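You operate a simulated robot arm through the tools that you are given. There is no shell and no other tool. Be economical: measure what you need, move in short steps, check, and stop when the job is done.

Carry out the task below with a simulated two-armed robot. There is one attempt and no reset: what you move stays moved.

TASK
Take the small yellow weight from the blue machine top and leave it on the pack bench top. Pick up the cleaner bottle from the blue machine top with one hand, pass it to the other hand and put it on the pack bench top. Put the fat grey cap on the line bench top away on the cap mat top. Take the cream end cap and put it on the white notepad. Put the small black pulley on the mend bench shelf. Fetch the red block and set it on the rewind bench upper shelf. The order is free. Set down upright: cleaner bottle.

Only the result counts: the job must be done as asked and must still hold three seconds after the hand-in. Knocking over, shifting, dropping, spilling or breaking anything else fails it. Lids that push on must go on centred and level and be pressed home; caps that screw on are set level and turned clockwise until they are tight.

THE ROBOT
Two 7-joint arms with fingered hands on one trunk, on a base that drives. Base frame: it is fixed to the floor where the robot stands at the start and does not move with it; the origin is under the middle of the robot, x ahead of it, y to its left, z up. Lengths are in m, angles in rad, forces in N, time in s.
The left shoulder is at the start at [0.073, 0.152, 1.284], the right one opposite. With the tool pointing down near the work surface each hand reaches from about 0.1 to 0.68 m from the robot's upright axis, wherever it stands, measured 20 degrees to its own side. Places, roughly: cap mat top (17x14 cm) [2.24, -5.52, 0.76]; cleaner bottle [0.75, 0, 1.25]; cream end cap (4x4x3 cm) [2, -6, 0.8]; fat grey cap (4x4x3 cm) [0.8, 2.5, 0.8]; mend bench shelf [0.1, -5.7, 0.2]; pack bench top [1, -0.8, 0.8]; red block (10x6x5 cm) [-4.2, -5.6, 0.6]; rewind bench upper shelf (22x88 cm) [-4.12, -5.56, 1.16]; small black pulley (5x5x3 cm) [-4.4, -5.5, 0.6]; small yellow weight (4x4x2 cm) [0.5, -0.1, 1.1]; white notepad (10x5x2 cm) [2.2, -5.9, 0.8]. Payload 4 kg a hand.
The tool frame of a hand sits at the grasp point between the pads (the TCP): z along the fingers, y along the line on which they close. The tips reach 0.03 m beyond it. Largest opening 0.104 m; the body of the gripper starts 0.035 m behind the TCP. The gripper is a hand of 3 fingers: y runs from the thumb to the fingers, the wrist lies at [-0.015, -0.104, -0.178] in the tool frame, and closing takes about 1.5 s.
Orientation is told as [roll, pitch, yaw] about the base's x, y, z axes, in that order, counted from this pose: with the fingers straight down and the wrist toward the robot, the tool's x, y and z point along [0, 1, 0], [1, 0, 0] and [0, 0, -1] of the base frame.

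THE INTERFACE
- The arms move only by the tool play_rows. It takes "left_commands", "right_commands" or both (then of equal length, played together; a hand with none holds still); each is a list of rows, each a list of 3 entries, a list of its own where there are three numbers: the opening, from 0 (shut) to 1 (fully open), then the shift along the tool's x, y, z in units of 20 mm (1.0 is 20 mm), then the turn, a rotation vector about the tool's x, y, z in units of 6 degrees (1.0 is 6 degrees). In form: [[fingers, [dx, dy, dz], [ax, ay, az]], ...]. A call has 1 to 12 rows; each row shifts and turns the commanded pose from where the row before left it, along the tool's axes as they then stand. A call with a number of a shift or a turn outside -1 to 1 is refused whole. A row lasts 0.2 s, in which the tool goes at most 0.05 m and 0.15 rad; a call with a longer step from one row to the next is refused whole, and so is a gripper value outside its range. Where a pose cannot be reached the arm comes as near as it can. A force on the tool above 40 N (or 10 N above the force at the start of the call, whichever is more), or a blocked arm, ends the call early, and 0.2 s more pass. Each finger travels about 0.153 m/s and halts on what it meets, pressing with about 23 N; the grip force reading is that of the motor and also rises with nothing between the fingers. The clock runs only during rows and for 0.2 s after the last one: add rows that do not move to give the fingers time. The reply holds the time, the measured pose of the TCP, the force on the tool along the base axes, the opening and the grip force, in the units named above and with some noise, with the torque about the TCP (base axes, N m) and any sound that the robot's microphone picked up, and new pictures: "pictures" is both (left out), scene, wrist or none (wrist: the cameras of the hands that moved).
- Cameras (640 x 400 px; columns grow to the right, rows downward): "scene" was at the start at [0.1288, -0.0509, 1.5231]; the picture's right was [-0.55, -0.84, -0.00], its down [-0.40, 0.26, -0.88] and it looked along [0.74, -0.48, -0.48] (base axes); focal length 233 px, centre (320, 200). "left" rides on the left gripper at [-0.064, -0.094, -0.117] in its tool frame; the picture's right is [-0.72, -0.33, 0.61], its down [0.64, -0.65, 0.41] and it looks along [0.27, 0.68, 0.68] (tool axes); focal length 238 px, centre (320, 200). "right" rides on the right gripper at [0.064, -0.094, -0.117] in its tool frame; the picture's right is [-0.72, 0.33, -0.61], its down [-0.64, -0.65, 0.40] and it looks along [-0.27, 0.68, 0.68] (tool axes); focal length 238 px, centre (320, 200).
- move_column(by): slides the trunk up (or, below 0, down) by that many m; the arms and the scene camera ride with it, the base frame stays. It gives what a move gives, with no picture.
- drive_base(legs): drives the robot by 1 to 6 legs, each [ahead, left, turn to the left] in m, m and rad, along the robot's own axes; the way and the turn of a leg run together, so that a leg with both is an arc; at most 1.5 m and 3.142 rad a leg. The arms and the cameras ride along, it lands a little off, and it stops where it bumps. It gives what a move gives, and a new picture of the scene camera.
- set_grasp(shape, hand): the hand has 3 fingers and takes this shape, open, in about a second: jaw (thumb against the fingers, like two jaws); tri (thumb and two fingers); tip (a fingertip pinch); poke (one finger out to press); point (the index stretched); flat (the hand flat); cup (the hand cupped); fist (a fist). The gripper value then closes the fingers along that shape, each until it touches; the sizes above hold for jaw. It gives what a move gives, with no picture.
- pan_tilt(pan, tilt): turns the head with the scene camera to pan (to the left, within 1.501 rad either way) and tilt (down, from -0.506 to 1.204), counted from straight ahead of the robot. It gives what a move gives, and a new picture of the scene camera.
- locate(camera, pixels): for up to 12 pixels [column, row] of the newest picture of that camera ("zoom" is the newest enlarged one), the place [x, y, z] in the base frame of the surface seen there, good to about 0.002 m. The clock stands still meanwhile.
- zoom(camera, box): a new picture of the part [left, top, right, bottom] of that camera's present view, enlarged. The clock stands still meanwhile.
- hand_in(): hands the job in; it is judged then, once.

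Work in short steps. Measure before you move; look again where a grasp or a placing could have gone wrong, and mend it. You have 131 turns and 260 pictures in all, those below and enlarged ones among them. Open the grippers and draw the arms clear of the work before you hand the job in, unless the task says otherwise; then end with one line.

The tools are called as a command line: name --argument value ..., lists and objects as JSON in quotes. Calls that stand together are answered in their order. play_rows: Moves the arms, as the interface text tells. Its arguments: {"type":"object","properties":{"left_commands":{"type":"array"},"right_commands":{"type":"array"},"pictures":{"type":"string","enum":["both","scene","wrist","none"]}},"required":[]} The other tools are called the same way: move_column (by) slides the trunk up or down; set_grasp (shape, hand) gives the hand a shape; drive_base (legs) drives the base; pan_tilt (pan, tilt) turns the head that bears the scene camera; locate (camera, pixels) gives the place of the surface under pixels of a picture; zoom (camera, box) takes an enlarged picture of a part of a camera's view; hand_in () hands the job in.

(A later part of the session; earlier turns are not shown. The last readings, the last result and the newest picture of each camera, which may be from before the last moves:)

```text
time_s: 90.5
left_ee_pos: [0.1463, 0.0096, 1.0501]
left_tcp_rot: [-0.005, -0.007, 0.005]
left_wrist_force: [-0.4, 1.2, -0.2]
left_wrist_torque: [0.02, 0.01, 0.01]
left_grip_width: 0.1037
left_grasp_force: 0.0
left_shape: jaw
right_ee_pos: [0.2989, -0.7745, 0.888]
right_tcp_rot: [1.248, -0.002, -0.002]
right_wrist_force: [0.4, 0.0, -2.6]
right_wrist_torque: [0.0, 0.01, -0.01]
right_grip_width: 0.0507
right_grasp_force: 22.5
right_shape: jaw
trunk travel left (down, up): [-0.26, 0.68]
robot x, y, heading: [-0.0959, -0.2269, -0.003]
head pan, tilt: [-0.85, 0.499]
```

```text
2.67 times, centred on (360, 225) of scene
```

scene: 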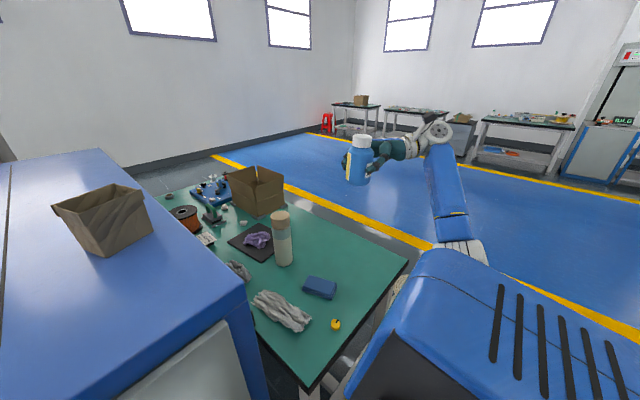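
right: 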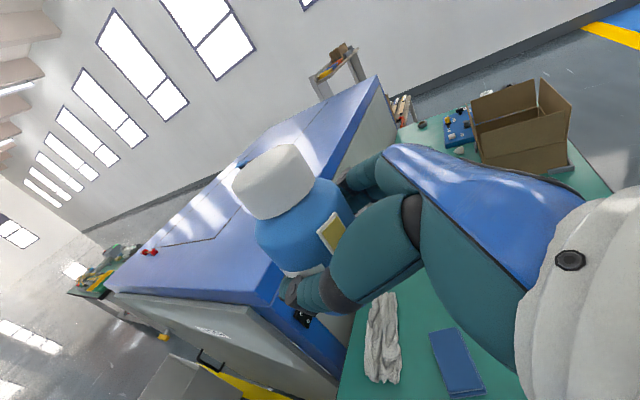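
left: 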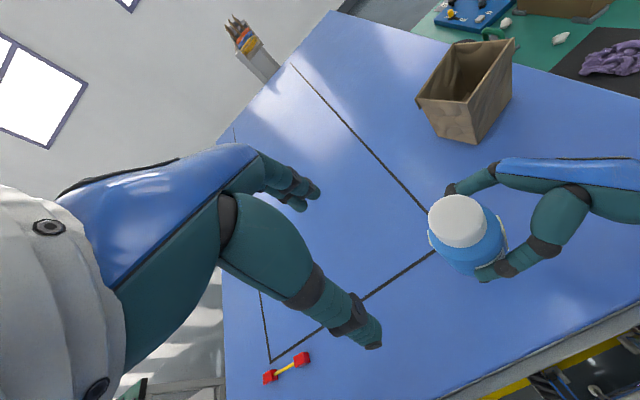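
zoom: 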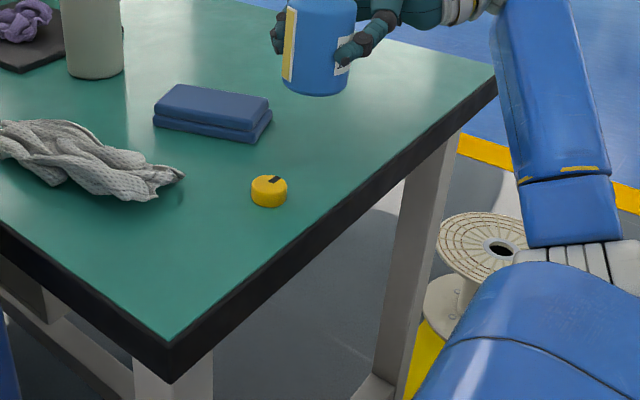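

The bottle is level above a clear spot. I lower 70 mm and look.

move_column --by -0.07

pan_tilt --pan -0.85 --tilt 0.7

zoom --camera "scene" --box '[260, 80, 480, 230]'

```text
time_s: 91.6
left_ee_pos: [0.145, 0.0102, 0.9797]
left_tcp_rot: [-0.004, -0.007, 0.006]
left_wrist_force: [0.3, 0.3, -0.3]
left_wrist_torque: [-0.02, -0.03, -0.02]
left_grip_width: 0.1036
left_grasp_force: 0.0
left_shape: jaw
right_ee_pos: [0.2992, -0.7742, 0.8181]
right_tcp_rot: [1.247, -0.005, -0.001]
right_wrist_force: [0.3, 0.1, -2.1]
right_wrist_torque: [-0.04, 0.0, 0.01]
right_grip_width: 0.0506
right_grasp_force: 23.2
right_shape: jaw
trunk travel left (down, up): [-0.19, 0.75]
robot x, y, heading: [-0.1001, -0.2267, 0.005]
head pan, tilt: [-0.85, 0.499]
```

```text
time_s: 92.3
left_ee_pos: [0.1459, 0.0106, 0.9794]
left_tcp_rot: [-0.003, -0.007, 0.006]
left_wrist_force: [-0.7, 0.7, -0.4]
left_wrist_torque: [0.0, 0.02, 0.02]
left_grip_width: 0.1035
left_grasp_force: 0.0
left_shape: jaw
right_ee_pos: [0.2982, -0.774, 0.818]
right_tcp_rot: [1.249, -0.002, -0.001]
right_wrist_force: [-0.1, 0.5, -2.6]
right_wrist_torque: [-0.04, 0.0, -0.02]
right_grip_width: 0.0504
right_grasp_force: 22.7
right_shape: jaw
trunk travel left (down, up): [-0.19, 0.75]
robot x, y, heading: [-0.1008, -0.225, 0.007]
head pan, tilt: [-0.85, 0.7]
```

scene: 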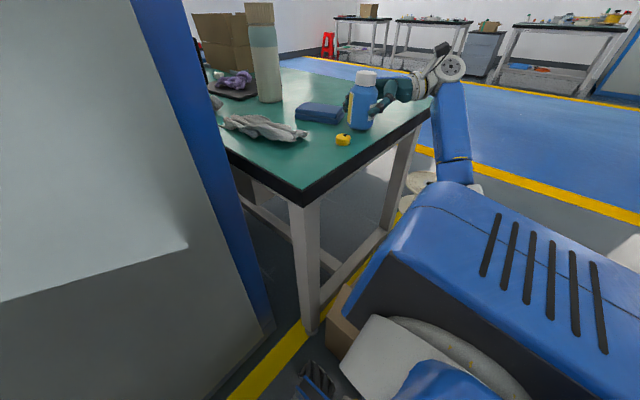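

```text
2.67 times, centred on (370, 155) of scene
```

zoom: 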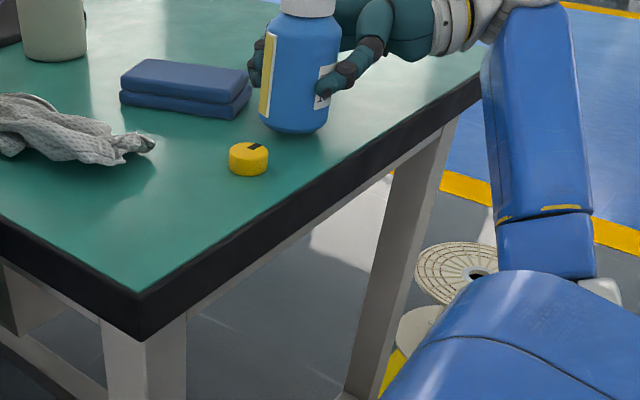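

About 8 mm remains. I lower in tiny steps and read the force.

play_rows --right_commands '[[0, [-0.19, 0, 0.063], [0, 0, 0]], [0, [-0.14, 0, 0.047], [0, 0, 0]], [0, [0, 0, 0], [0, 0, 0]]]' --pictures "none"

play_rows --right_commands '[[0, [-0.07, 0, 0.023], [0, 0, 0]], [0, [0, 0, 0], [0, 0, 0]]]' --pictures "none"

zoom --camera "scene" --box '[280, 60, 440, 170]'

```text
time_s: 93.1
left_ee_pos: [0.146, 0.0097, 0.9801]
left_tcp_rot: [-0.005, -0.006, 0.006]
left_wrist_force: [0.1, -0.9, 0.1]
left_wrist_torque: [0.0, 0.01, 0.02]
left_grip_width: 0.1037
left_grasp_force: 0.0
left_shape: jaw
right_ee_pos: [0.3001, -0.7739, 0.8106]
right_tcp_rot: [1.247, -0.004, -0.002]
right_wrist_force: [0.0, 0.1, -1.3]
right_wrist_torque: [-0.04, 0.0, 0.0]
right_grip_width: 0.0504
right_grasp_force: 22.8
right_shape: jaw
trunk travel left (down, up): [-0.19, 0.75]
robot x, y, heading: [-0.1004, -0.2266, -0.001]
head pan, tilt: [-0.85, 0.7]
```

```text
time_s: 93.7
left_ee_pos: [0.1458, 0.0112, 0.98]
left_tcp_rot: [-0.007, -0.007, 0.005]
left_wrist_force: [0.1, -0.5, 0.4]
left_wrist_torque: [0.02, -0.01, 0.0]
left_grip_width: 0.104
left_grasp_force: 0.1
left_shape: jaw
right_ee_pos: [0.2997, -0.7745, 0.8094]
right_tcp_rot: [1.25, -0.003, 0.0]
right_wrist_force: [0.5, 1.2, -0.1]
right_wrist_torque: [0.03, -0.02, -0.02]
right_grip_width: 0.0504
right_grasp_force: 22.9
right_shape: jaw
trunk travel left (down, up): [-0.19, 0.75]
robot x, y, heading: [-0.0951, -0.227, -0.001]
head pan, tilt: [-0.85, 0.7]
```

```text
3.64 times, centred on (360, 115) of scene
```

zoom: 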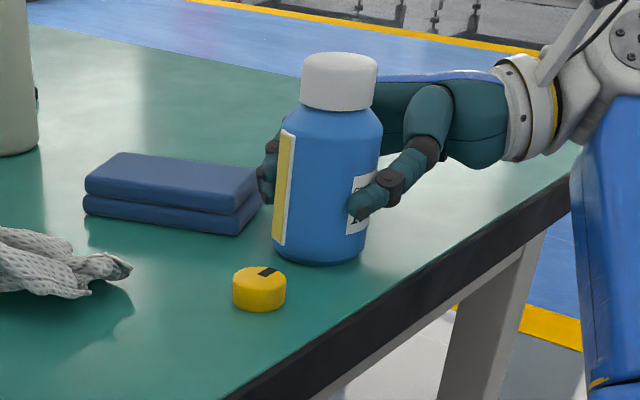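

Contact is reached (vertical force ≈0). I check the gap between fingers and sponge before opening.

locate --camera "zoom" --pixels '[[240, 228], [250, 175], [237, 205], [270, 190], [268, 150], [120, 160], [325, 255]]'

zoom --camera "right" --box '[200, 100, 520, 340]'

```text
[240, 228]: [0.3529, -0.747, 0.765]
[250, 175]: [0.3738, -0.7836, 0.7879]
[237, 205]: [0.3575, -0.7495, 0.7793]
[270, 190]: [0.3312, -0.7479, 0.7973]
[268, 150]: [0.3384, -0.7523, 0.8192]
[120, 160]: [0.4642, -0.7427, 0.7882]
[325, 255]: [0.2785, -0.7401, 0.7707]
```

```text
1.67 times, centred on (360, 220) of right
```

zoom: 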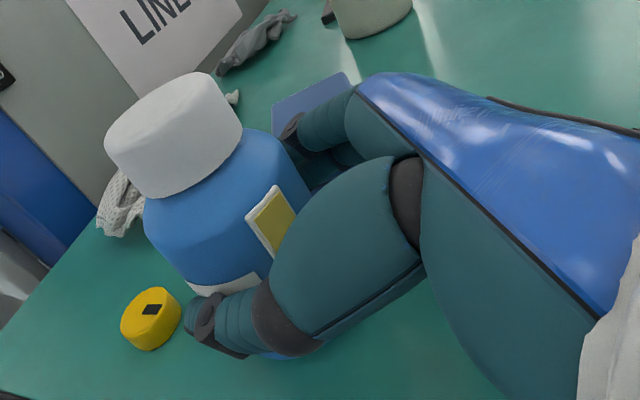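

The finger is only ~10 mm from the sponge corner (0.353,-0.747). I lift 6 mm, shift 17 mm toward the bench front and 15 mm right, and set down again.

play_rows --right_commands '[[0, [0.285, 0, -0.095], [0, 0, 0]], [0, [-0.12, -0.45, -0.36], [0, 0, 0]], [0, [-0.12, -0.45, -0.36], [0, 0, 0]], [0, [0, 0, 0], [0, 0, 0]], [0, [-0.15, 0, 0.05], [0, 0, 0]], [0, [-0.12, 0, 0.04], [0, 0, 0]], [0, [-0.04, 0, 0.015], [0, 0, 0]], [0, [0, 0, 0], [0, 0, 0]]]' --pictures "none"

zoom --camera "scene" --box '[280, 60, 440, 170]'

```text
time_s: 95.5
left_ee_pos: [0.1461, 0.0108, 0.9796]
left_tcp_rot: [-0.005, -0.007, 0.007]
left_wrist_force: [0.0, 0.2, 0.1]
left_wrist_torque: [0.01, 0.0, 0.0]
left_grip_width: 0.1036
left_grasp_force: 0.1
left_shape: jaw
right_ee_pos: [0.2805, -0.7886, 0.8098]
right_tcp_rot: [1.247, -0.003, -0.002]
right_wrist_force: [0.9, 1.9, 1.5]
right_wrist_torque: [0.03, -0.02, -0.03]
right_grip_width: 0.0502
right_grasp_force: 23.2
right_shape: jaw
trunk travel left (down, up): [-0.19, 0.75]
robot x, y, heading: [-0.0973, -0.2262, 0.001]
head pan, tilt: [-0.85, 0.7]
```

```text
3.64 times, centred on (360, 115) of scene
```

zoom: 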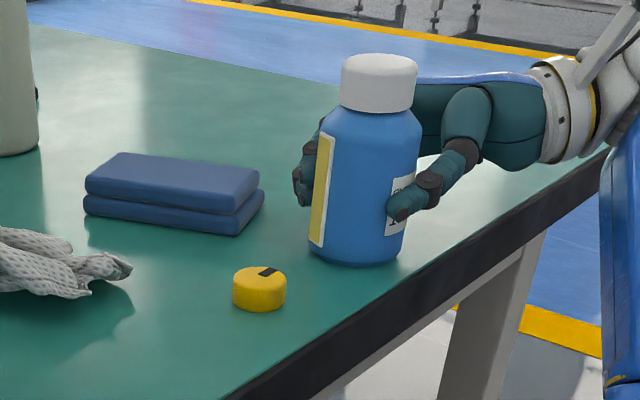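

It rests on the bench with clear gaps. I open and withdraw along the finger axis.

play_rows --right_commands '[[0.55, [0, 0, 0], [0, 0, 0]], [0.65, [0, 0, 0], [0, 0, 0]], [0.75, [0, 0, 0], [0, 0, 0]], [0.75, [0, 0, 0], [0, 0, 0]], [0.75, [0, 0, -0.5], [0, 0, 0]], [0.75, [0, 0, -1], [0, 0, 0]], [0.75, [0, 0, -1], [0, 0, 0]], [0.8, [0, 0, -1], [0, 0, 0]], [1, [0, 0, -1], [0, 0, 0]], [1, [0.5, 0, -1], [0, 0, 0]], [1, [1, 0, 0], [0, 0, 0]], [1, [1, 0, 0], [0, 0, 0]]]' --pictures "none"

zoom --camera "scene" --box '[240, 40, 480, 190]'

```text
time_s: 98.1
left_ee_pos: [0.1451, 0.011, 0.9786]
left_tcp_rot: [-0.005, -0.008, 0.005]
left_wrist_force: [-0.1, -0.7, 0.5]
left_wrist_torque: [-0.02, 0.02, 0.01]
left_grip_width: 0.1037
left_grasp_force: 0.0
left_shape: jaw
right_ee_pos: [0.282, -0.8608, 0.8754]
right_tcp_rot: [1.249, -0.003, -0.001]
right_wrist_force: [-0.2, -0.2, -1.1]
right_wrist_torque: [-0.03, 0.02, -0.05]
right_grip_width: 0.1042
right_grasp_force: 0.1
right_shape: jaw
right hand out of reach, approached as far as the arm can: row 10
trunk travel left (down, up): [-0.19, 0.75]
robot x, y, heading: [-0.0979, -0.2262, 0.003]
head pan, tilt: [-0.85, 0.7]
```

```text
2.67 times, centred on (360, 115) of scene
```

zoom: 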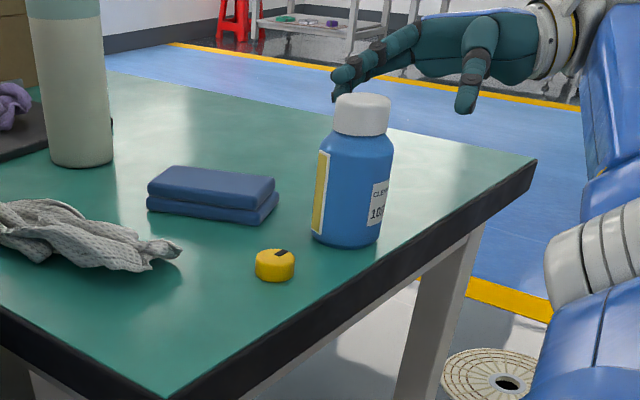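

Bottle and weight both stand on the bench. I raise the trunk, unroll the right hand and back away, then look left.

move_column --by 0.4

play_rows --right_commands '[[1, [0, 0, 0], [0, -1, 0]], [1, [0, 0, 0], [0, -1, 0]], [1, [0, 0, 0], [0, -1, 0]], [1, [0, 0, 0], [0, -1, 0]], [1, [0, 0, 0], [0, -1, 0]], [1, [0, 0, 0], [0, -1, 0]], [1, [0, 0, 0], [0, -1, 0]], [1, [0, 0, 0], [0, -1, 0]], [1, [0, 0, 0], [0, -1, 0]], [1, [0, 0, 0], [0, -1, 0]], [1, [0, 0, 0], [0, -1, 0]], [1, [0, 0, 0], [0, -0.93, 0]]]' --pictures "none"

play_rows --right_commands '[[1, [1, -0.3, 0], [0, 0, 0]], [1, [1, -0.3, 0], [0, 0, 0]], [1, [1, -0.3, 0], [0, 0, 0]], [1, [1, -0.3, 0], [0, 0, 0]], [1, [1, -0.3, 0], [0, 0, 0]], [1, [1, -0.3, 0], [0, 0, 0]], [1, [1, -0.3, 0], [0, 0, 0]], [1, [1, -0.3, 0], [0, 0, 0]], [1, [1, -0.3, 0], [0, 0, 0]], [1, [1, -0.3, 0], [0, 0, 0]], [1, [1, -0.3, 0], [0, 0, 0]], [1, [1, -0.3, 0], [0, 0, 0]]]' --pictures "none"

drive_base --legs '[[-0.35, 0.05, 0], [0, 0, 1.0]]'

pan_tilt --pan 0.35 --tilt 0.5

```text
time_s: 101.9
left_ee_pos: [0.1466, 0.0114, 1.3786]
left_tcp_rot: [-0.003, -0.006, 0.006]
left_wrist_force: [-0.4, -0.8, -0.2]
left_wrist_torque: [0.0, -0.02, 0.01]
left_grip_width: 0.1039
left_grasp_force: 0.0
left_shape: jaw
right_ee_pos: [0.2831, -0.8613, 1.2757]
right_tcp_rot: [1.248, -0.004, -0.002]
right_wrist_force: [-0.3, -0.4, -0.6]
right_wrist_torque: [-0.01, -0.02, -0.04]
right_grip_width: 0.1038
right_grasp_force: 0.0
right_shape: jaw
trunk travel left (down, up): [-0.59, 0.35]
robot x, y, heading: [-0.0974, -0.2255, 0.004]
head pan, tilt: [-0.85, 0.7]
```

```text
time_s: 104.5
left_ee_pos: [0.1469, 0.01, 1.3803]
left_tcp_rot: [-0.004, -0.008, 0.005]
left_wrist_force: [-0.3, 0.6, 1.3]
left_wrist_torque: [0.01, 0.03, -0.04]
left_grip_width: 0.1038
left_grasp_force: 0.1
left_shape: jaw
right_ee_pos: [0.2832, -0.8605, 1.2737]
right_tcp_rot: [-0.003, -0.003, -0.003]
right_wrist_force: [0.5, -0.7, 0.0]
right_wrist_torque: [-0.01, -0.02, 0.01]
right_grip_width: 0.1039
right_grasp_force: 0.1
right_shape: jaw
trunk travel left (down, up): [-0.59, 0.35]
robot x, y, heading: [-0.0943, -0.2235, 0.004]
head pan, tilt: [-0.85, 0.7]
```

```text
time_s: 107.1
left_ee_pos: [0.1459, 0.0112, 1.379]
left_tcp_rot: [-0.004, -0.008, 0.007]
left_wrist_force: [0.6, -0.8, -0.5]
left_wrist_torque: [-0.02, 0.0, 0.0]
left_grip_width: 0.1037
left_grasp_force: 0.0
left_shape: jaw
right_ee_pos: [0.2125, -0.6185, 1.2755]
right_tcp_rot: [-0.001, -0.003, -0.001]
right_wrist_force: [-0.6, -0.4, -0.3]
right_wrist_torque: [-0.02, 0.0, 0.02]
right_grip_width: 0.104
right_grasp_force: 0.0
right_shape: jaw
trunk travel left (down, up): [-0.59, 0.35]
robot x, y, heading: [-0.0981, -0.221, 0.004]
head pan, tilt: [-0.85, 0.7]
```

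```text
time_s: 112.0
left_ee_pos: [-0.5165, 0.1596, 1.3802]
left_tcp_rot: [-0.004, -0.007, 0.998]
left_wrist_force: [0.0, 0.0, -0.8]
left_wrist_torque: [0.01, -0.01, -0.02]
left_grip_width: 0.1037
left_grasp_force: 0.0
left_shape: jaw
right_ee_pos: [0.0488, -0.1301, 1.2755]
right_tcp_rot: [0.002, -0.005, 0.992]
right_wrist_force: [0.1, -0.5, -0.5]
right_wrist_torque: [-0.01, 0.0, -0.02]
right_grip_width: 0.1041
right_grasp_force: 0.0
right_shape: jaw
trunk travel left (down, up): [-0.59, 0.35]
robot x, y, heading: [-0.4533, -0.1772, 0.998]
head pan, tilt: [-0.85, 0.7]
```

scene: 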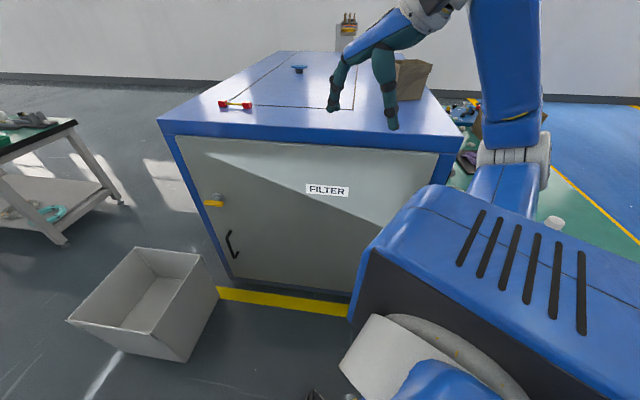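

```text
time_s: 113.4
left_ee_pos: [-0.5153, 0.1597, 1.3791]
left_tcp_rot: [-0.004, -0.007, 0.996]
left_wrist_force: [0.4, -0.1, 0.1]
left_wrist_torque: [0.02, -0.02, 0.01]
left_grip_width: 0.1037
left_grasp_force: 0.0
left_shape: jaw
right_ee_pos: [0.0494, -0.1282, 1.2746]
right_tcp_rot: [-0.002, -0.002, 0.994]
right_wrist_force: [0.2, 0.3, 0.4]
right_wrist_torque: [-0.01, 0.01, 0.0]
right_grip_width: 0.1042
right_grasp_force: 0.1
right_shape: jaw
trunk travel left (down, up): [-0.59, 0.35]
robot x, y, heading: [-0.4502, -0.175, 0.994]
head pan, tilt: [0.351, 0.499]
```

scene: 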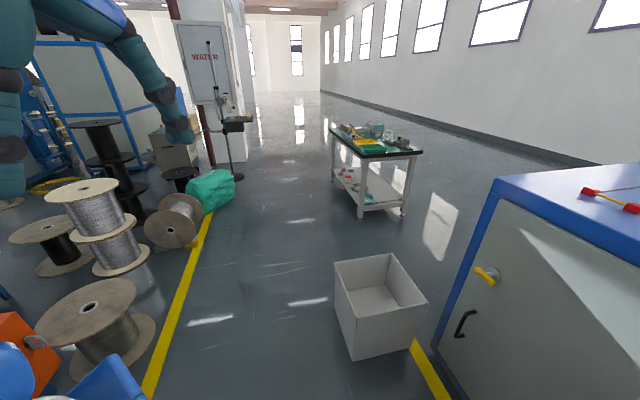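

The line bench is at (375,150) with an open aisle. I measure the aisle obstacles and the bench.

locate --camera "scene" --pixels '[[355, 358], [340, 290], [150, 330], [130, 290], [195, 225], [230, 190], [358, 215], [402, 213], [375, 150], [332, 130], [420, 150], [250, 160]]'

zoom --camera "scene" --box '[320, 110, 440, 220]'

```text
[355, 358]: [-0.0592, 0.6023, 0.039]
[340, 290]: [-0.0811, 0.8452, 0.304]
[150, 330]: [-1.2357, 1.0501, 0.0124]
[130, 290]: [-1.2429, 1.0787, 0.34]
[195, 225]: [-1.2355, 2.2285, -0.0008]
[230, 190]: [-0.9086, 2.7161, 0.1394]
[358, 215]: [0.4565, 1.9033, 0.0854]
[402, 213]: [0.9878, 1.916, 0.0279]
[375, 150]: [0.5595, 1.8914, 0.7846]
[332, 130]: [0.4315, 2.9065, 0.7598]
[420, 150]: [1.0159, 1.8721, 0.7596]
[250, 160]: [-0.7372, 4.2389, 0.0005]
```

```text
3.64 times, centred on (380, 165) of scene
```

zoom: 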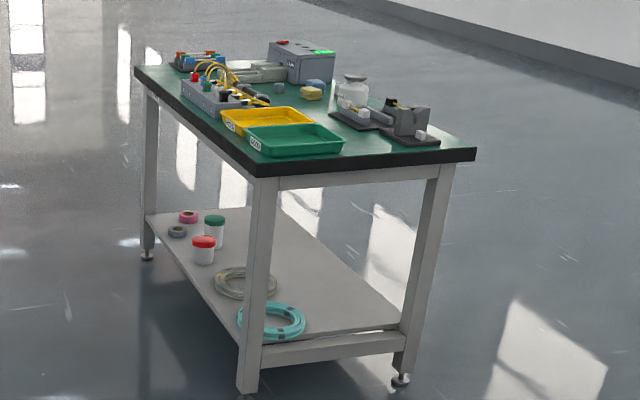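

I locate the small grey part on the bench (zoom (278,88)) and nearby objects.

locate --camera "zoom" --pixels '[[279, 86], [278, 92], [315, 85], [310, 95], [352, 95], [420, 135], [260, 72], [300, 65], [270, 120], [230, 100]]'

zoom --camera "scene" --box '[350, 118, 410, 152]'

```text
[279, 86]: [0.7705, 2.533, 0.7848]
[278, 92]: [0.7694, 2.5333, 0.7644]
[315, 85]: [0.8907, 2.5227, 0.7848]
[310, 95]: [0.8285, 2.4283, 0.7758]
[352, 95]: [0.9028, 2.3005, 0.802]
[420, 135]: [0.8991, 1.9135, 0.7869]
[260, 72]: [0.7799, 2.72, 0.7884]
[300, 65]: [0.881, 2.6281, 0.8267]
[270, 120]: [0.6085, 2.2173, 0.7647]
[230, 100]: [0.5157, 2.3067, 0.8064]
```

```text
10.67 times, centred on (380, 135) of scene
```

zoom: 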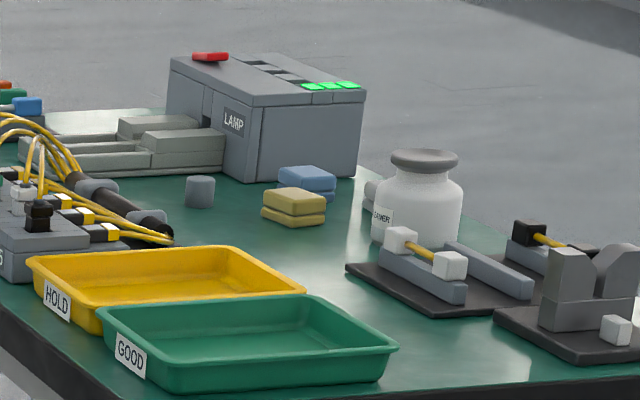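

The grey cap is at about (0.785,2.545). I plan to reach it from the far (+x) side, so I check the gap between the machine end and the bench.

locate --camera "scene" --pixels '[[437, 340], [495, 182], [600, 165], [638, 163], [425, 300], [390, 255], [480, 190], [520, 140], [560, 155], [440, 210]]'

```text
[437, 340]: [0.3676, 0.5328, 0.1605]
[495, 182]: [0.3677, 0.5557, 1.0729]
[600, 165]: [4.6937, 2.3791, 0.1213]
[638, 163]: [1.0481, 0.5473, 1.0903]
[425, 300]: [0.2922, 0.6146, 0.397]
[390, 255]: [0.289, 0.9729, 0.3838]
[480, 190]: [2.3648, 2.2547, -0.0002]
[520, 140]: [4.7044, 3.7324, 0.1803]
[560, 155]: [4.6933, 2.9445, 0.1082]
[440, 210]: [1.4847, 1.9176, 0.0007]
```

The gap (y 0.97–1.87) is wide enough. I drive around to the far side of the line bench, ending facing −x.

drive_base --legs '[[0, 0, 0.577], [1.5, 0, 0], [0.1, 0, 0], [0, -1.5, 0], [0, -0.35, 0], [0, 0, 1.571]]'

```text
time_s: 135.9
left_ee_pos: [1.1593, 1.2029, 1.3792]
left_tcp_rot: [-0.002, -0.007, 3.132]
left_wrist_force: [0.7, -0.4, -0.2]
left_wrist_torque: [0.0, 0.0, 0.01]
left_grip_width: 0.1037
left_grasp_force: 0.0
left_shape: jaw
right_ee_pos: [1.1012, 1.8354, 1.2749]
right_tcp_rot: [0.001, -0.003, 3.129]
right_wrist_force: [0.1, -0.1, 0.6]
right_wrist_torque: [0.04, 0.01, 0.02]
right_grip_width: 0.1038
right_grasp_force: 0.1
right_shape: jaw
trunk travel left (down, up): [-0.59, 0.35]
robot x, y, heading: [1.4064, 1.4323, 3.133]
head pan, tilt: [0.351, 0.499]
```

scene: 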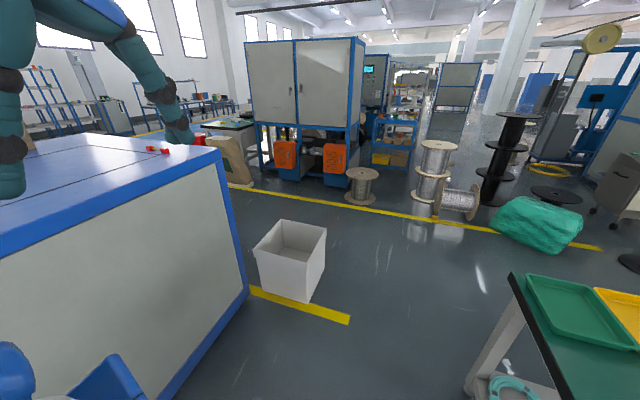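

I strafe right to y≈2.34, lower the trunk 0.3 m, and look at the cap.

drive_base --legs '[[0.02, -0.91, 0]]'

move_column --by -0.3

pan_tilt --pan -0.3 --tilt 0.6

```text
time_s: 140.7
left_ee_pos: [1.1448, 2.1035, 1.3791]
left_tcp_rot: [-0.008, -0.008, -3.135]
left_wrist_force: [1.6, -0.2, -0.8]
left_wrist_torque: [0.02, 0.02, 0.0]
left_grip_width: 0.1039
left_grasp_force: 0.1
left_shape: jaw
right_ee_pos: [1.0796, 2.7361, 1.2758]
right_tcp_rot: [-0.004, -0.005, -3.141]
right_wrist_force: [0.3, -0.3, 0.5]
right_wrist_torque: [0.0, 0.02, -0.01]
right_grip_width: 0.1039
right_grasp_force: 0.1
right_shape: jaw
trunk travel left (down, up): [-0.59, 0.35]
robot x, y, heading: [1.3907, 2.3418, -3.14]
head pan, tilt: [0.351, 0.499]
```

scene: 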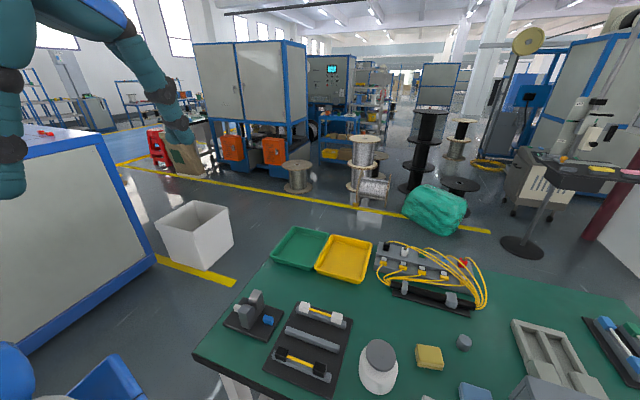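

```text
time_s: 143.7
left_ee_pos: [1.1459, 2.1071, 1.0797]
left_tcp_rot: [-0.005, -0.009, -3.138]
left_wrist_force: [-0.4, 0.1, 0.7]
left_wrist_torque: [-0.03, 0.02, 0.0]
left_grip_width: 0.1038
left_grasp_force: 0.1
left_shape: jaw
right_ee_pos: [1.0784, 2.7387, 0.9729]
right_tcp_rot: [-0.001, -0.002, -3.143]
right_wrist_force: [-0.7, 0.4, 0.4]
right_wrist_torque: [-0.01, 0.04, -0.01]
right_grip_width: 0.1036
right_grasp_force: 0.0
right_shape: jaw
trunk travel left (down, up): [-0.29, 0.65]
robot x, y, heading: [1.3924, 2.3427, -3.138]
head pan, tilt: [0.351, 0.499]
```

```text
time_s: 144.7
left_ee_pos: [1.1461, 2.1073, 1.0797]
left_tcp_rot: [-0.006, -0.009, -3.136]
left_wrist_force: [0.6, -0.3, -0.1]
left_wrist_torque: [0.01, -0.03, -0.01]
left_grip_width: 0.1037
left_grasp_force: 0.0
left_shape: jaw
right_ee_pos: [1.0796, 2.7382, 0.9756]
right_tcp_rot: [-0.003, -0.002, -3.141]
right_wrist_force: [-0.6, 0.2, -0.3]
right_wrist_torque: [-0.02, 0.0, -0.02]
right_grip_width: 0.1039
right_grasp_force: 0.1
right_shape: jaw
trunk travel left (down, up): [-0.29, 0.65]
robot x, y, heading: [1.3881, 2.3445, -3.138]
head pan, tilt: [-0.3, 0.6]
```

scene: 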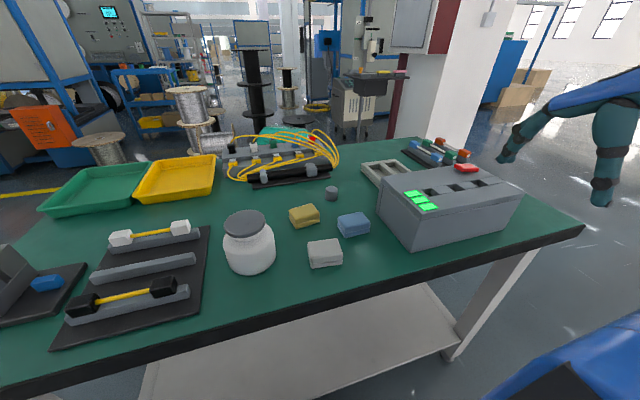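

The cap is at (332,193). I measure it and its neighbours.

locate --camera "scene" --pixels '[[332, 189], [327, 190], [337, 190], [332, 198], [303, 210], [318, 218], [352, 215], [380, 190], [405, 170], [330, 180], [300, 175], [420, 180]]'

zoom --camera "scene" --box '[282, 160, 422, 240]'

```text
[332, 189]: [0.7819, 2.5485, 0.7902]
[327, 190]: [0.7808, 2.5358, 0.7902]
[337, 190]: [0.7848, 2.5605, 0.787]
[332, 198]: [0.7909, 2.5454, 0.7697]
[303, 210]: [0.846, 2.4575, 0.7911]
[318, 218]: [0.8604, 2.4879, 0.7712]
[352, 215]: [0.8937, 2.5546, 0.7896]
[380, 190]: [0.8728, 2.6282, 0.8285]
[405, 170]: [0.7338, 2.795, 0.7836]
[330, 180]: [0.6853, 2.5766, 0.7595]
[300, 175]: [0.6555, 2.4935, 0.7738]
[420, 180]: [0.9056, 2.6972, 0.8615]
```

```text
4.57 times, centred on (352, 200) of scene
```

zoom: 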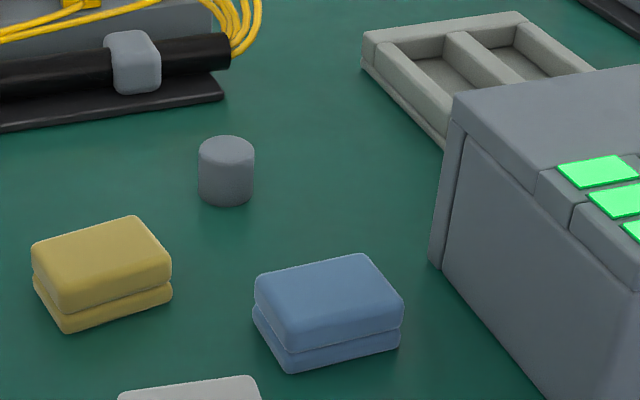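

The cap centre is about (0.779,2.547), top 0.790. I raise the trunk 0.08 for forearm clearance over the lamp box, then move the right hand above the cap.

move_column --by 0.08

play_rows --right_commands '[[0.7, [0.8, 1, 0], [0, 0, 0]], [0.7, [0.8, 1, 0], [0, 0, 0]], [0.7, [0.8, 1, 0], [0, 0, 0]], [0.7, [0.8, 1, 0], [0, 0, 0]], [0.7, [0.8, 1, 0], [0, 0, 0]], [0.7, [0.8, 1, 0], [0, 0, 0]], [0.7, [0.8, 1, 0], [0, 0, 0]], [0.7, [0.8, 1, 0], [0, 0, 0]], [0.7, [0.8, 1, 0], [0, 0, 0]], [0.7, [0.8, 1, 0], [0, 0, 0]], [0.7, [0.8, 1, 0], [0, 0, 0]], [0.7, [0.7, 1, 0], [0, 0, 0]]]' --pictures "none"

play_rows --right_commands '[[0.7, [0, 1, 0], [0, 0, 0]], [0.7, [0, 1, 0], [0, 0, 0]], [0.7, [0, 1, 0], [0, 0, 0]], [0.7, [0, 0, 1], [0, 0, 0]], [0.7, [0, 0, 1], [0, 0, 0]], [0.7, [0, 0, 1], [0, 0, 0]], [0.7, [0, 0, 1], [0, 0, 0]], [0.7, [0, 0, 1], [0, 0, 0]], [0.7, [0, 0, 1], [0, 0, 0]], [0.7, [0, 0, 1], [0, 0, 0]]]' --pictures "both"

```text
time_s: 145.9
left_ee_pos: [1.146, 2.1065, 1.1591]
left_tcp_rot: [-0.005, -0.007, -3.135]
left_wrist_force: [0.2, -0.4, 1.0]
left_wrist_torque: [0.02, 0.03, 0.0]
left_grip_width: 0.1038
left_grasp_force: 0.2
left_shape: jaw
right_ee_pos: [1.0796, 2.7395, 1.0539]
right_tcp_rot: [-0.001, -0.003, -3.142]
right_wrist_force: [-0.5, -0.1, 0.3]
right_wrist_torque: [0.01, -0.03, -0.02]
right_grip_width: 0.1037
right_grasp_force: 0.0
right_shape: jaw
trunk travel left (down, up): [-0.37, 0.57]
robot x, y, heading: [1.389, 2.3426, -3.14]
head pan, tilt: [-0.3, 0.6]
```

```text
time_s: 148.5
left_ee_pos: [1.1438, 2.1056, 1.1587]
left_tcp_rot: [-0.006, -0.006, -3.136]
left_wrist_force: [-0.6, -0.5, 0.0]
left_wrist_torque: [-0.06, -0.03, -0.02]
left_grip_width: 0.1036
left_grasp_force: 0.1
left_shape: jaw
right_ee_pos: [0.8378, 2.5466, 1.0556]
right_tcp_rot: [-0.002, -0.001, -3.14]
right_wrist_force: [0.5, 0.4, -0.1]
right_wrist_torque: [-0.02, 0.0, 0.04]
right_grip_width: 0.073
right_grasp_force: 0.0
right_shape: jaw
trunk travel left (down, up): [-0.37, 0.57]
robot x, y, heading: [1.3892, 2.3436, -3.138]
head pan, tilt: [-0.3, 0.6]
```

```text
time_s: 150.7
left_ee_pos: [1.1456, 2.1067, 1.1589]
left_tcp_rot: [-0.006, -0.007, -3.137]
left_wrist_force: [-0.4, -0.3, 0.7]
left_wrist_torque: [0.0, 0.02, -0.03]
left_grip_width: 0.1039
left_grasp_force: 0.1
left_shape: jaw
right_ee_pos: [0.7881, 2.5479, 0.9151]
right_tcp_rot: [-0.003, -0.004, -3.141]
right_wrist_force: [0.3, -0.1, 0.4]
right_wrist_torque: [0.01, -0.01, 0.02]
right_grip_width: 0.0731
right_grasp_force: 0.0
right_shape: jaw
right hand out of reach, approached as far as the arm can: row 3
trunk travel left (down, up): [-0.37, 0.57]
robot x, y, heading: [1.387, 2.3401, -3.141]
head pan, tilt: [-0.3, 0.6]
```

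scene: 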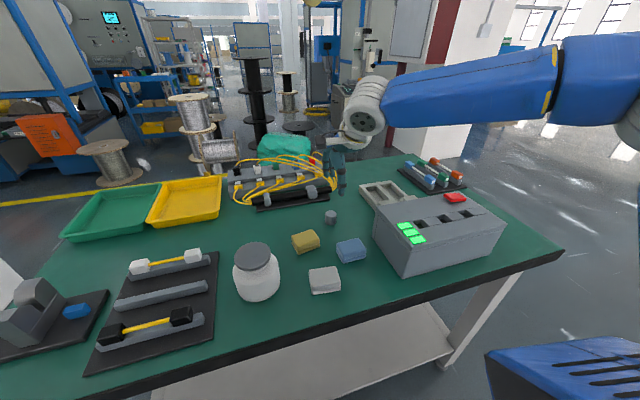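
right: 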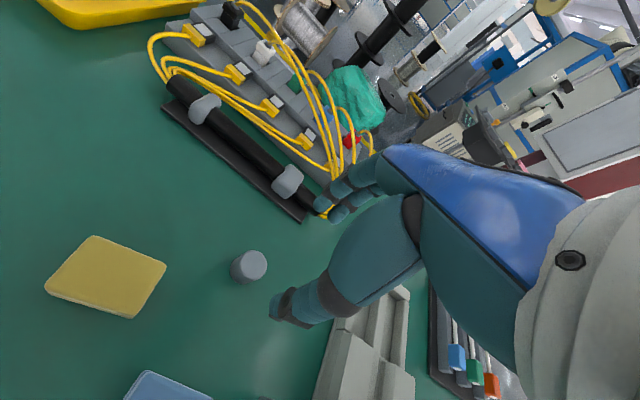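

The hand is nearly above the cap, with the forearm well clear of the box. I descend to z≈0.80 with the 9 mm correction.

play_rows --right_commands '[[0.7, [0, 0.2, 1], [0, 0, 0]], [0.7, [0, 0.2, 1], [0, 0, 0]], [0.7, [0, 0.1, 1], [0, 0, 0]], [0.7, [0, 0, 1], [0, 0, 0]], [0.7, [0, 0, 1], [0, 0, 0]], [0.7, [0, 0, 0.7], [0, 0, 0]], [0.7, [0, 0, 0], [0, 0, 0]]]' --pictures "both"

zoom --camera "scene" --box '[282, 160, 402, 240]'

```text
time_s: 152.3
left_ee_pos: [1.1468, 2.106, 1.1597]
left_tcp_rot: [-0.007, -0.008, -3.137]
left_wrist_force: [0.3, -0.5, 0.8]
left_wrist_torque: [-0.02, -0.02, 0.0]
left_grip_width: 0.1035
left_grasp_force: 0.0
left_shape: jaw
right_ee_pos: [0.7902, 2.5569, 0.8053]
right_tcp_rot: [-0.002, -0.002, -3.142]
right_wrist_force: [-0.1, 0.1, -0.1]
right_wrist_torque: [-0.02, 0.0, -0.02]
right_grip_width: 0.0729
right_grasp_force: 0.1
right_shape: jaw
right hand out of reach, approached as far as the arm can: row 4, 5, 6
trunk travel left (down, up): [-0.37, 0.57]
robot x, y, heading: [1.3862, 2.3408, -3.138]
head pan, tilt: [-0.3, 0.6]
```

scene: 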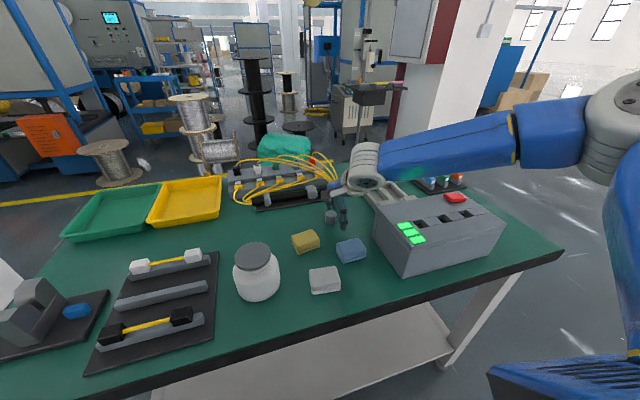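
right: 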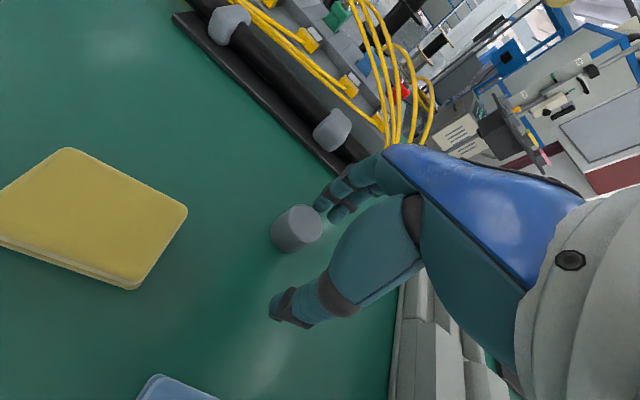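

```text
5.00 times, centred on (342, 200) of scene
```

zoom: 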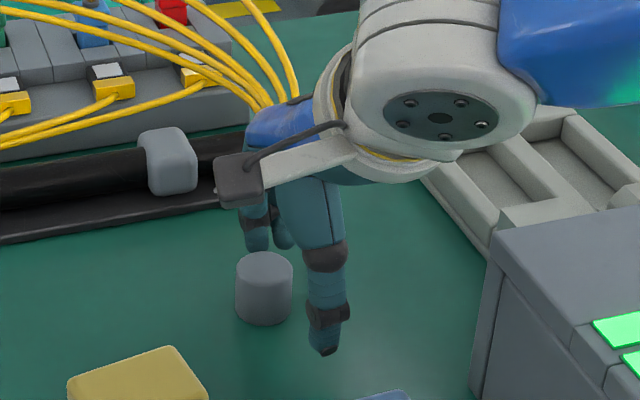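

It is reach-limited 10 mm off in x and y. I raise the hand, lower the trunk 0.08, and re-approach.

play_rows --right_commands '[[0.7, [0.2, 0.2, -1], [0, 0, 0]], [0.7, [0.3, 0.2, -1], [0, 0, 0]], [0.7, [0, 0.15, -1], [0, 0, 0]], [0.7, [0, 0, -1], [0, 0, 0]], [0.7, [0, 0, -1], [0, 0, 0]]]' --pictures "none"

move_column --by -0.08

play_rows --right_commands '[[0.7, [0, 0, 0.4], [0, 0, 0]], [0.7, [0, 0, 0], [0, 0, 0]]]' --pictures "wrist"

```text
time_s: 153.5
left_ee_pos: [1.1465, 2.106, 1.1596]
left_tcp_rot: [-0.005, -0.011, -3.136]
left_wrist_force: [-0.5, -0.9, -0.1]
left_wrist_torque: [-0.01, -0.01, 0.01]
left_grip_width: 0.1036
left_grasp_force: 0.1
left_shape: jaw
right_ee_pos: [0.7808, 2.5483, 0.9099]
right_tcp_rot: [-0.002, -0.005, -3.141]
right_wrist_force: [-0.2, 1.2, 0.5]
right_wrist_torque: [-0.04, 0.01, -0.01]
right_grip_width: 0.0731
right_grasp_force: 0.0
right_shape: jaw
trunk travel left (down, up): [-0.37, 0.57]
robot x, y, heading: [1.39, 2.3445, -3.137]
head pan, tilt: [-0.3, 0.6]
```

```text
time_s: 154.6
left_ee_pos: [1.1461, 2.1071, 1.0782]
left_tcp_rot: [-0.005, -0.008, -3.137]
left_wrist_force: [0.0, -0.2, 0.0]
left_wrist_torque: [0.01, 0.02, 0.0]
left_grip_width: 0.1038
left_grasp_force: 0.2
left_shape: jaw
right_ee_pos: [0.7807, 2.549, 0.8278]
right_tcp_rot: [-0.004, -0.005, -3.142]
right_wrist_force: [-0.6, -0.6, -0.9]
right_wrist_torque: [0.04, 0.01, 0.0]
right_grip_width: 0.073
right_grasp_force: 0.1
right_shape: jaw
trunk travel left (down, up): [-0.29, 0.65]
robot x, y, heading: [1.3867, 2.3415, -3.136]
head pan, tilt: [-0.3, 0.6]
```

```text
time_s: 155.2
left_ee_pos: [1.1464, 2.1061, 1.0794]
left_tcp_rot: [-0.004, -0.009, -3.137]
left_wrist_force: [0.3, -0.2, -0.2]
left_wrist_torque: [0.01, 0.02, -0.01]
left_grip_width: 0.1037
left_grasp_force: 0.1
left_shape: jaw
right_ee_pos: [0.7804, 2.5475, 0.8196]
right_tcp_rot: [-0.002, -0.004, -3.14]
right_wrist_force: [1.5, -0.8, 0.0]
right_wrist_torque: [0.0, -0.03, -0.01]
right_grip_width: 0.0731
right_grasp_force: 0.0
right_shape: jaw
trunk travel left (down, up): [-0.29, 0.65]
robot x, y, heading: [1.3913, 2.346, -3.138]
head pan, tilt: [-0.3, 0.6]
```

right: 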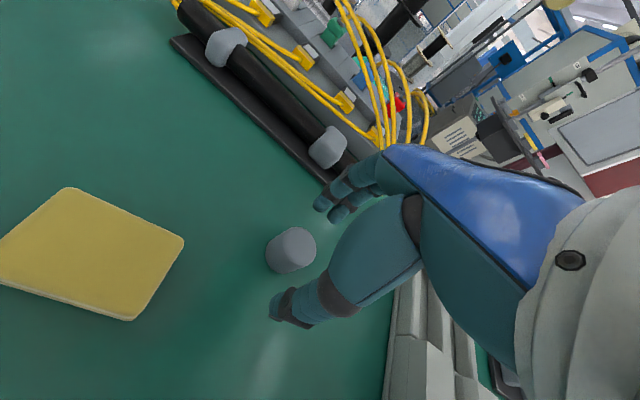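

Now at (0.780,2.5475,0.82). I verify the cap's position from the wrist view, then go down 20 mm and close.

locate --camera "right" --pixels '[[298, 241], [285, 236], [310, 252], [280, 260]]'

play_rows --right_commands '[[0.7, [0, 0, 0.9], [0, 0, 0]], [0.7, [0, 0, 0], [0, 0, 0]]]' --pictures "none"

```text
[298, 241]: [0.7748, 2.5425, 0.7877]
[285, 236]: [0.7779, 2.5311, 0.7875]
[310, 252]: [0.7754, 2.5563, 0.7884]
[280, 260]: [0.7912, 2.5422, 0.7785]
```

```text
time_s: 155.8
left_ee_pos: [1.1464, 2.1069, 1.0787]
left_tcp_rot: [-0.006, -0.008, -3.136]
left_wrist_force: [-0.7, 0.0, -0.4]
left_wrist_torque: [0.03, 0.01, 0.02]
left_grip_width: 0.1041
left_grasp_force: 0.0
left_shape: jaw
right_ee_pos: [0.7803, 2.5492, 0.8015]
right_tcp_rot: [-0.002, -0.004, -3.142]
right_wrist_force: [-0.6, 0.9, 0.4]
right_wrist_torque: [0.0, -0.02, -0.01]
right_grip_width: 0.0731
right_grasp_force: 0.2
right_shape: jaw
trunk travel left (down, up): [-0.29, 0.65]
robot x, y, heading: [1.3911, 2.3422, -3.139]
head pan, tilt: [-0.3, 0.6]
```

The centre is (0.776,2.5435). I nudge by (−4,−5) mm and close.

play_rows --right_commands '[[0.7, [0.25, 0.2, 0], [0, 0, 0]], [0.5, [0, 0, 0], [0, 0, 0]], [0.3, [0, 0, 0], [0, 0, 0]], [0, [0, 0, 0], [0, 0, 0]], [0, [0, 0, 0], [0, 0, 0]], [0, [0, 0, 0], [0, 0, 0]], [0, [0, 0, 0], [0, 0, 0]], [0, [0, 0, -0.5], [0, 0, 0]], [0, [0, 0, -1], [0, 0, 0]]]' --pictures "wrist"

```text
time_s: 157.8
left_ee_pos: [1.1462, 2.1051, 1.0789]
left_tcp_rot: [-0.005, -0.009, -3.137]
left_wrist_force: [0.0, -0.2, 0.5]
left_wrist_torque: [0.01, -0.01, -0.01]
left_grip_width: 0.1036
left_grasp_force: 0.0
left_shape: jaw
right_ee_pos: [0.7768, 2.5434, 0.8314]
right_tcp_rot: [-0.001, -0.003, -3.141]
right_wrist_force: [-0.1, 1.0, 0.5]
right_wrist_torque: [-0.01, 0.02, -0.01]
right_grip_width: 0.0241
right_grasp_force: 23.0
right_shape: jaw
trunk travel left (down, up): [-0.29, 0.65]
robot x, y, heading: [1.3888, 2.343, -3.134]
head pan, tilt: [-0.3, 0.6]
```

right: 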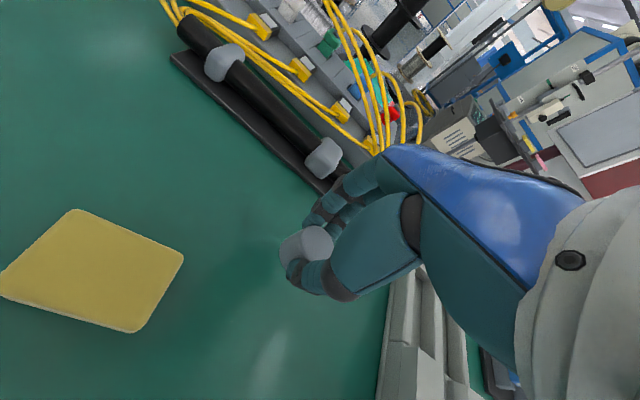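

The grey cap is held (width 0.024). I raise the trunk, retract the hand, and drive back into the main aisle, turning to face −y.

move_column --by 0.35

play_rows --right_commands '[[0, [0, -1, 0], [0, 0, 0]], [0, [0, -1, 0], [0, 0, 0]], [0, [0, -1, 0], [0, 0, 0]], [0, [0, -1, 0], [0, 0, 0]], [0, [0, -1, 0], [0, 0, 0]], [0, [0, -1, 0], [0, 0, 0]], [0, [0, -1, 0], [0, 0, 0]], [0, [0, -1, 0], [0, 0, 0]], [0, [0, -1, 0], [0, 0, 0]], [0, [0, -1, 0], [0, 0, 0]], [0, [0, -1, 0], [0, 0, 0]], [0, [0, -1, 0], [0, 0, 0]]]' --pictures "wrist"

drive_base --legs '[[0, 0.92, 0], [1.5, 0, 0], [0.47, 0, 0], [0, 0, 1.571], [1.2, 0, 0]]'

pan_tilt --pan 0 --tilt 0.6

```text
time_s: 161.3
left_ee_pos: [1.1458, 2.1059, 1.4288]
left_tcp_rot: [-0.006, -0.007, -3.135]
left_wrist_force: [-0.3, 1.3, -0.1]
left_wrist_torque: [0.03, -0.03, -0.01]
left_grip_width: 0.1037
left_grasp_force: 0.0
left_shape: jaw
right_ee_pos: [0.7761, 2.5435, 1.1822]
right_tcp_rot: [-0.002, -0.004, -3.141]
right_wrist_force: [-0.2, 0.4, -0.9]
right_wrist_torque: [-0.04, 0.0, 0.0]
right_grip_width: 0.0243
right_grasp_force: 22.7
right_shape: jaw
trunk travel left (down, up): [-0.64, 0.3]
robot x, y, heading: [1.389, 2.347, -3.139]
head pan, tilt: [-0.3, 0.6]
```

```text
time_s: 163.9
left_ee_pos: [1.1454, 2.1068, 1.4295]
left_tcp_rot: [-0.006, -0.007, -3.135]
left_wrist_force: [-1.8, -0.4, -0.2]
left_wrist_torque: [0.01, -0.01, -0.02]
left_grip_width: 0.1037
left_grasp_force: 0.1
left_shape: jaw
right_ee_pos: [0.9948, 2.5457, 1.1789]
right_tcp_rot: [-0.002, -0.002, -3.142]
right_wrist_force: [0.3, -0.4, -0.3]
right_wrist_torque: [-0.01, 0.01, 0.02]
right_grip_width: 0.0243
right_grasp_force: 22.9
right_shape: jaw
right hand out of reach, approached as far as the arm can: row 12
trunk travel left (down, up): [-0.64, 0.3]
robot x, y, heading: [1.393, 2.3405, -3.141]
head pan, tilt: [-0.3, 0.6]
```

right: 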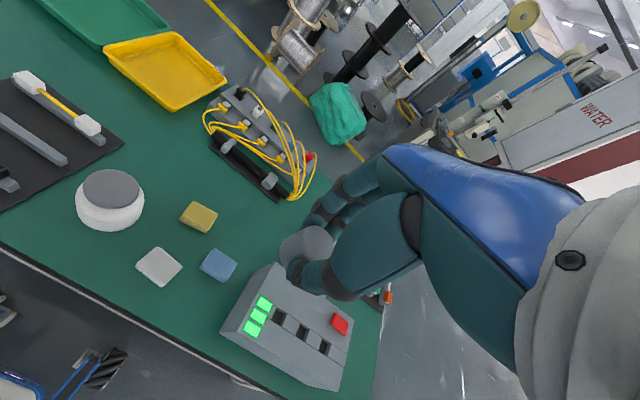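

```text
time_s: 187.6
left_ee_pos: [-0.3345, -0.0005, 1.4297]
left_tcp_rot: [-0.006, -0.009, -1.571]
left_wrist_force: [0.6, 0.8, -1.0]
left_wrist_torque: [-0.03, 0.0, 0.0]
left_grip_width: 0.1039
left_grasp_force: 0.0
left_shape: jaw
right_ee_pos: [-0.7744, -0.1497, 1.1805]
right_tcp_rot: [-0.001, -0.004, -1.576]
right_wrist_force: [0.8, -0.2, -0.4]
right_wrist_torque: [0.0, -0.02, -0.03]
right_grip_width: 0.0239
right_grasp_force: 22.8
right_shape: jaw
trunk travel left (down, up): [-0.64, 0.3]
robot x, y, heading: [-0.5697, 0.2441, -1.572]
head pan, tilt: [-0.3, 0.6]
```

scene: 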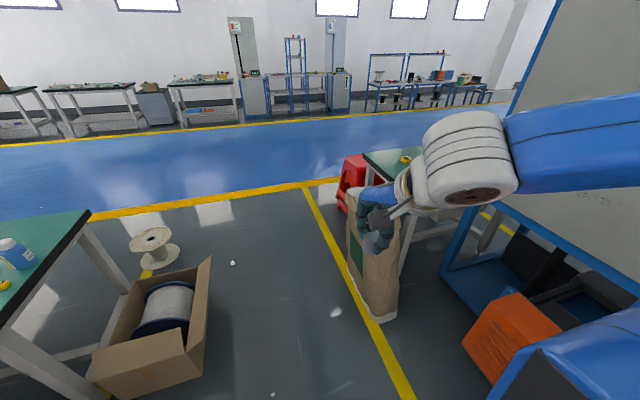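

```text
time_s: 188.4
left_ee_pos: [-0.335, -0.0036, 1.4298]
left_tcp_rot: [-0.005, -0.007, -1.569]
left_wrist_force: [-0.1, -0.2, -0.3]
left_wrist_torque: [0.01, 0.03, -0.04]
left_grip_width: 0.1037
left_grasp_force: 0.0
left_shape: jaw
right_ee_pos: [-0.7735, -0.1501, 1.1802]
right_tcp_rot: [-0.001, -0.001, -1.576]
right_wrist_force: [1.2, -1.2, 0.7]
right_wrist_torque: [0.05, -0.01, 0.02]
right_grip_width: 0.0239
right_grasp_force: 23.1
right_shape: jaw
trunk travel left (down, up): [-0.64, 0.3]
robot x, y, heading: [-0.5718, 0.2429, -1.575]
head pan, tilt: [0.0, 0.6]
```

scene: 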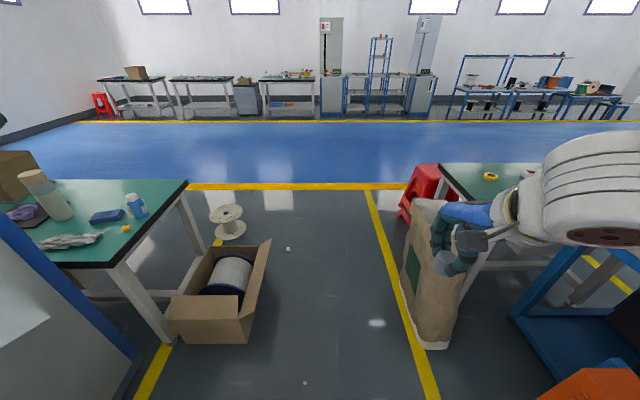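

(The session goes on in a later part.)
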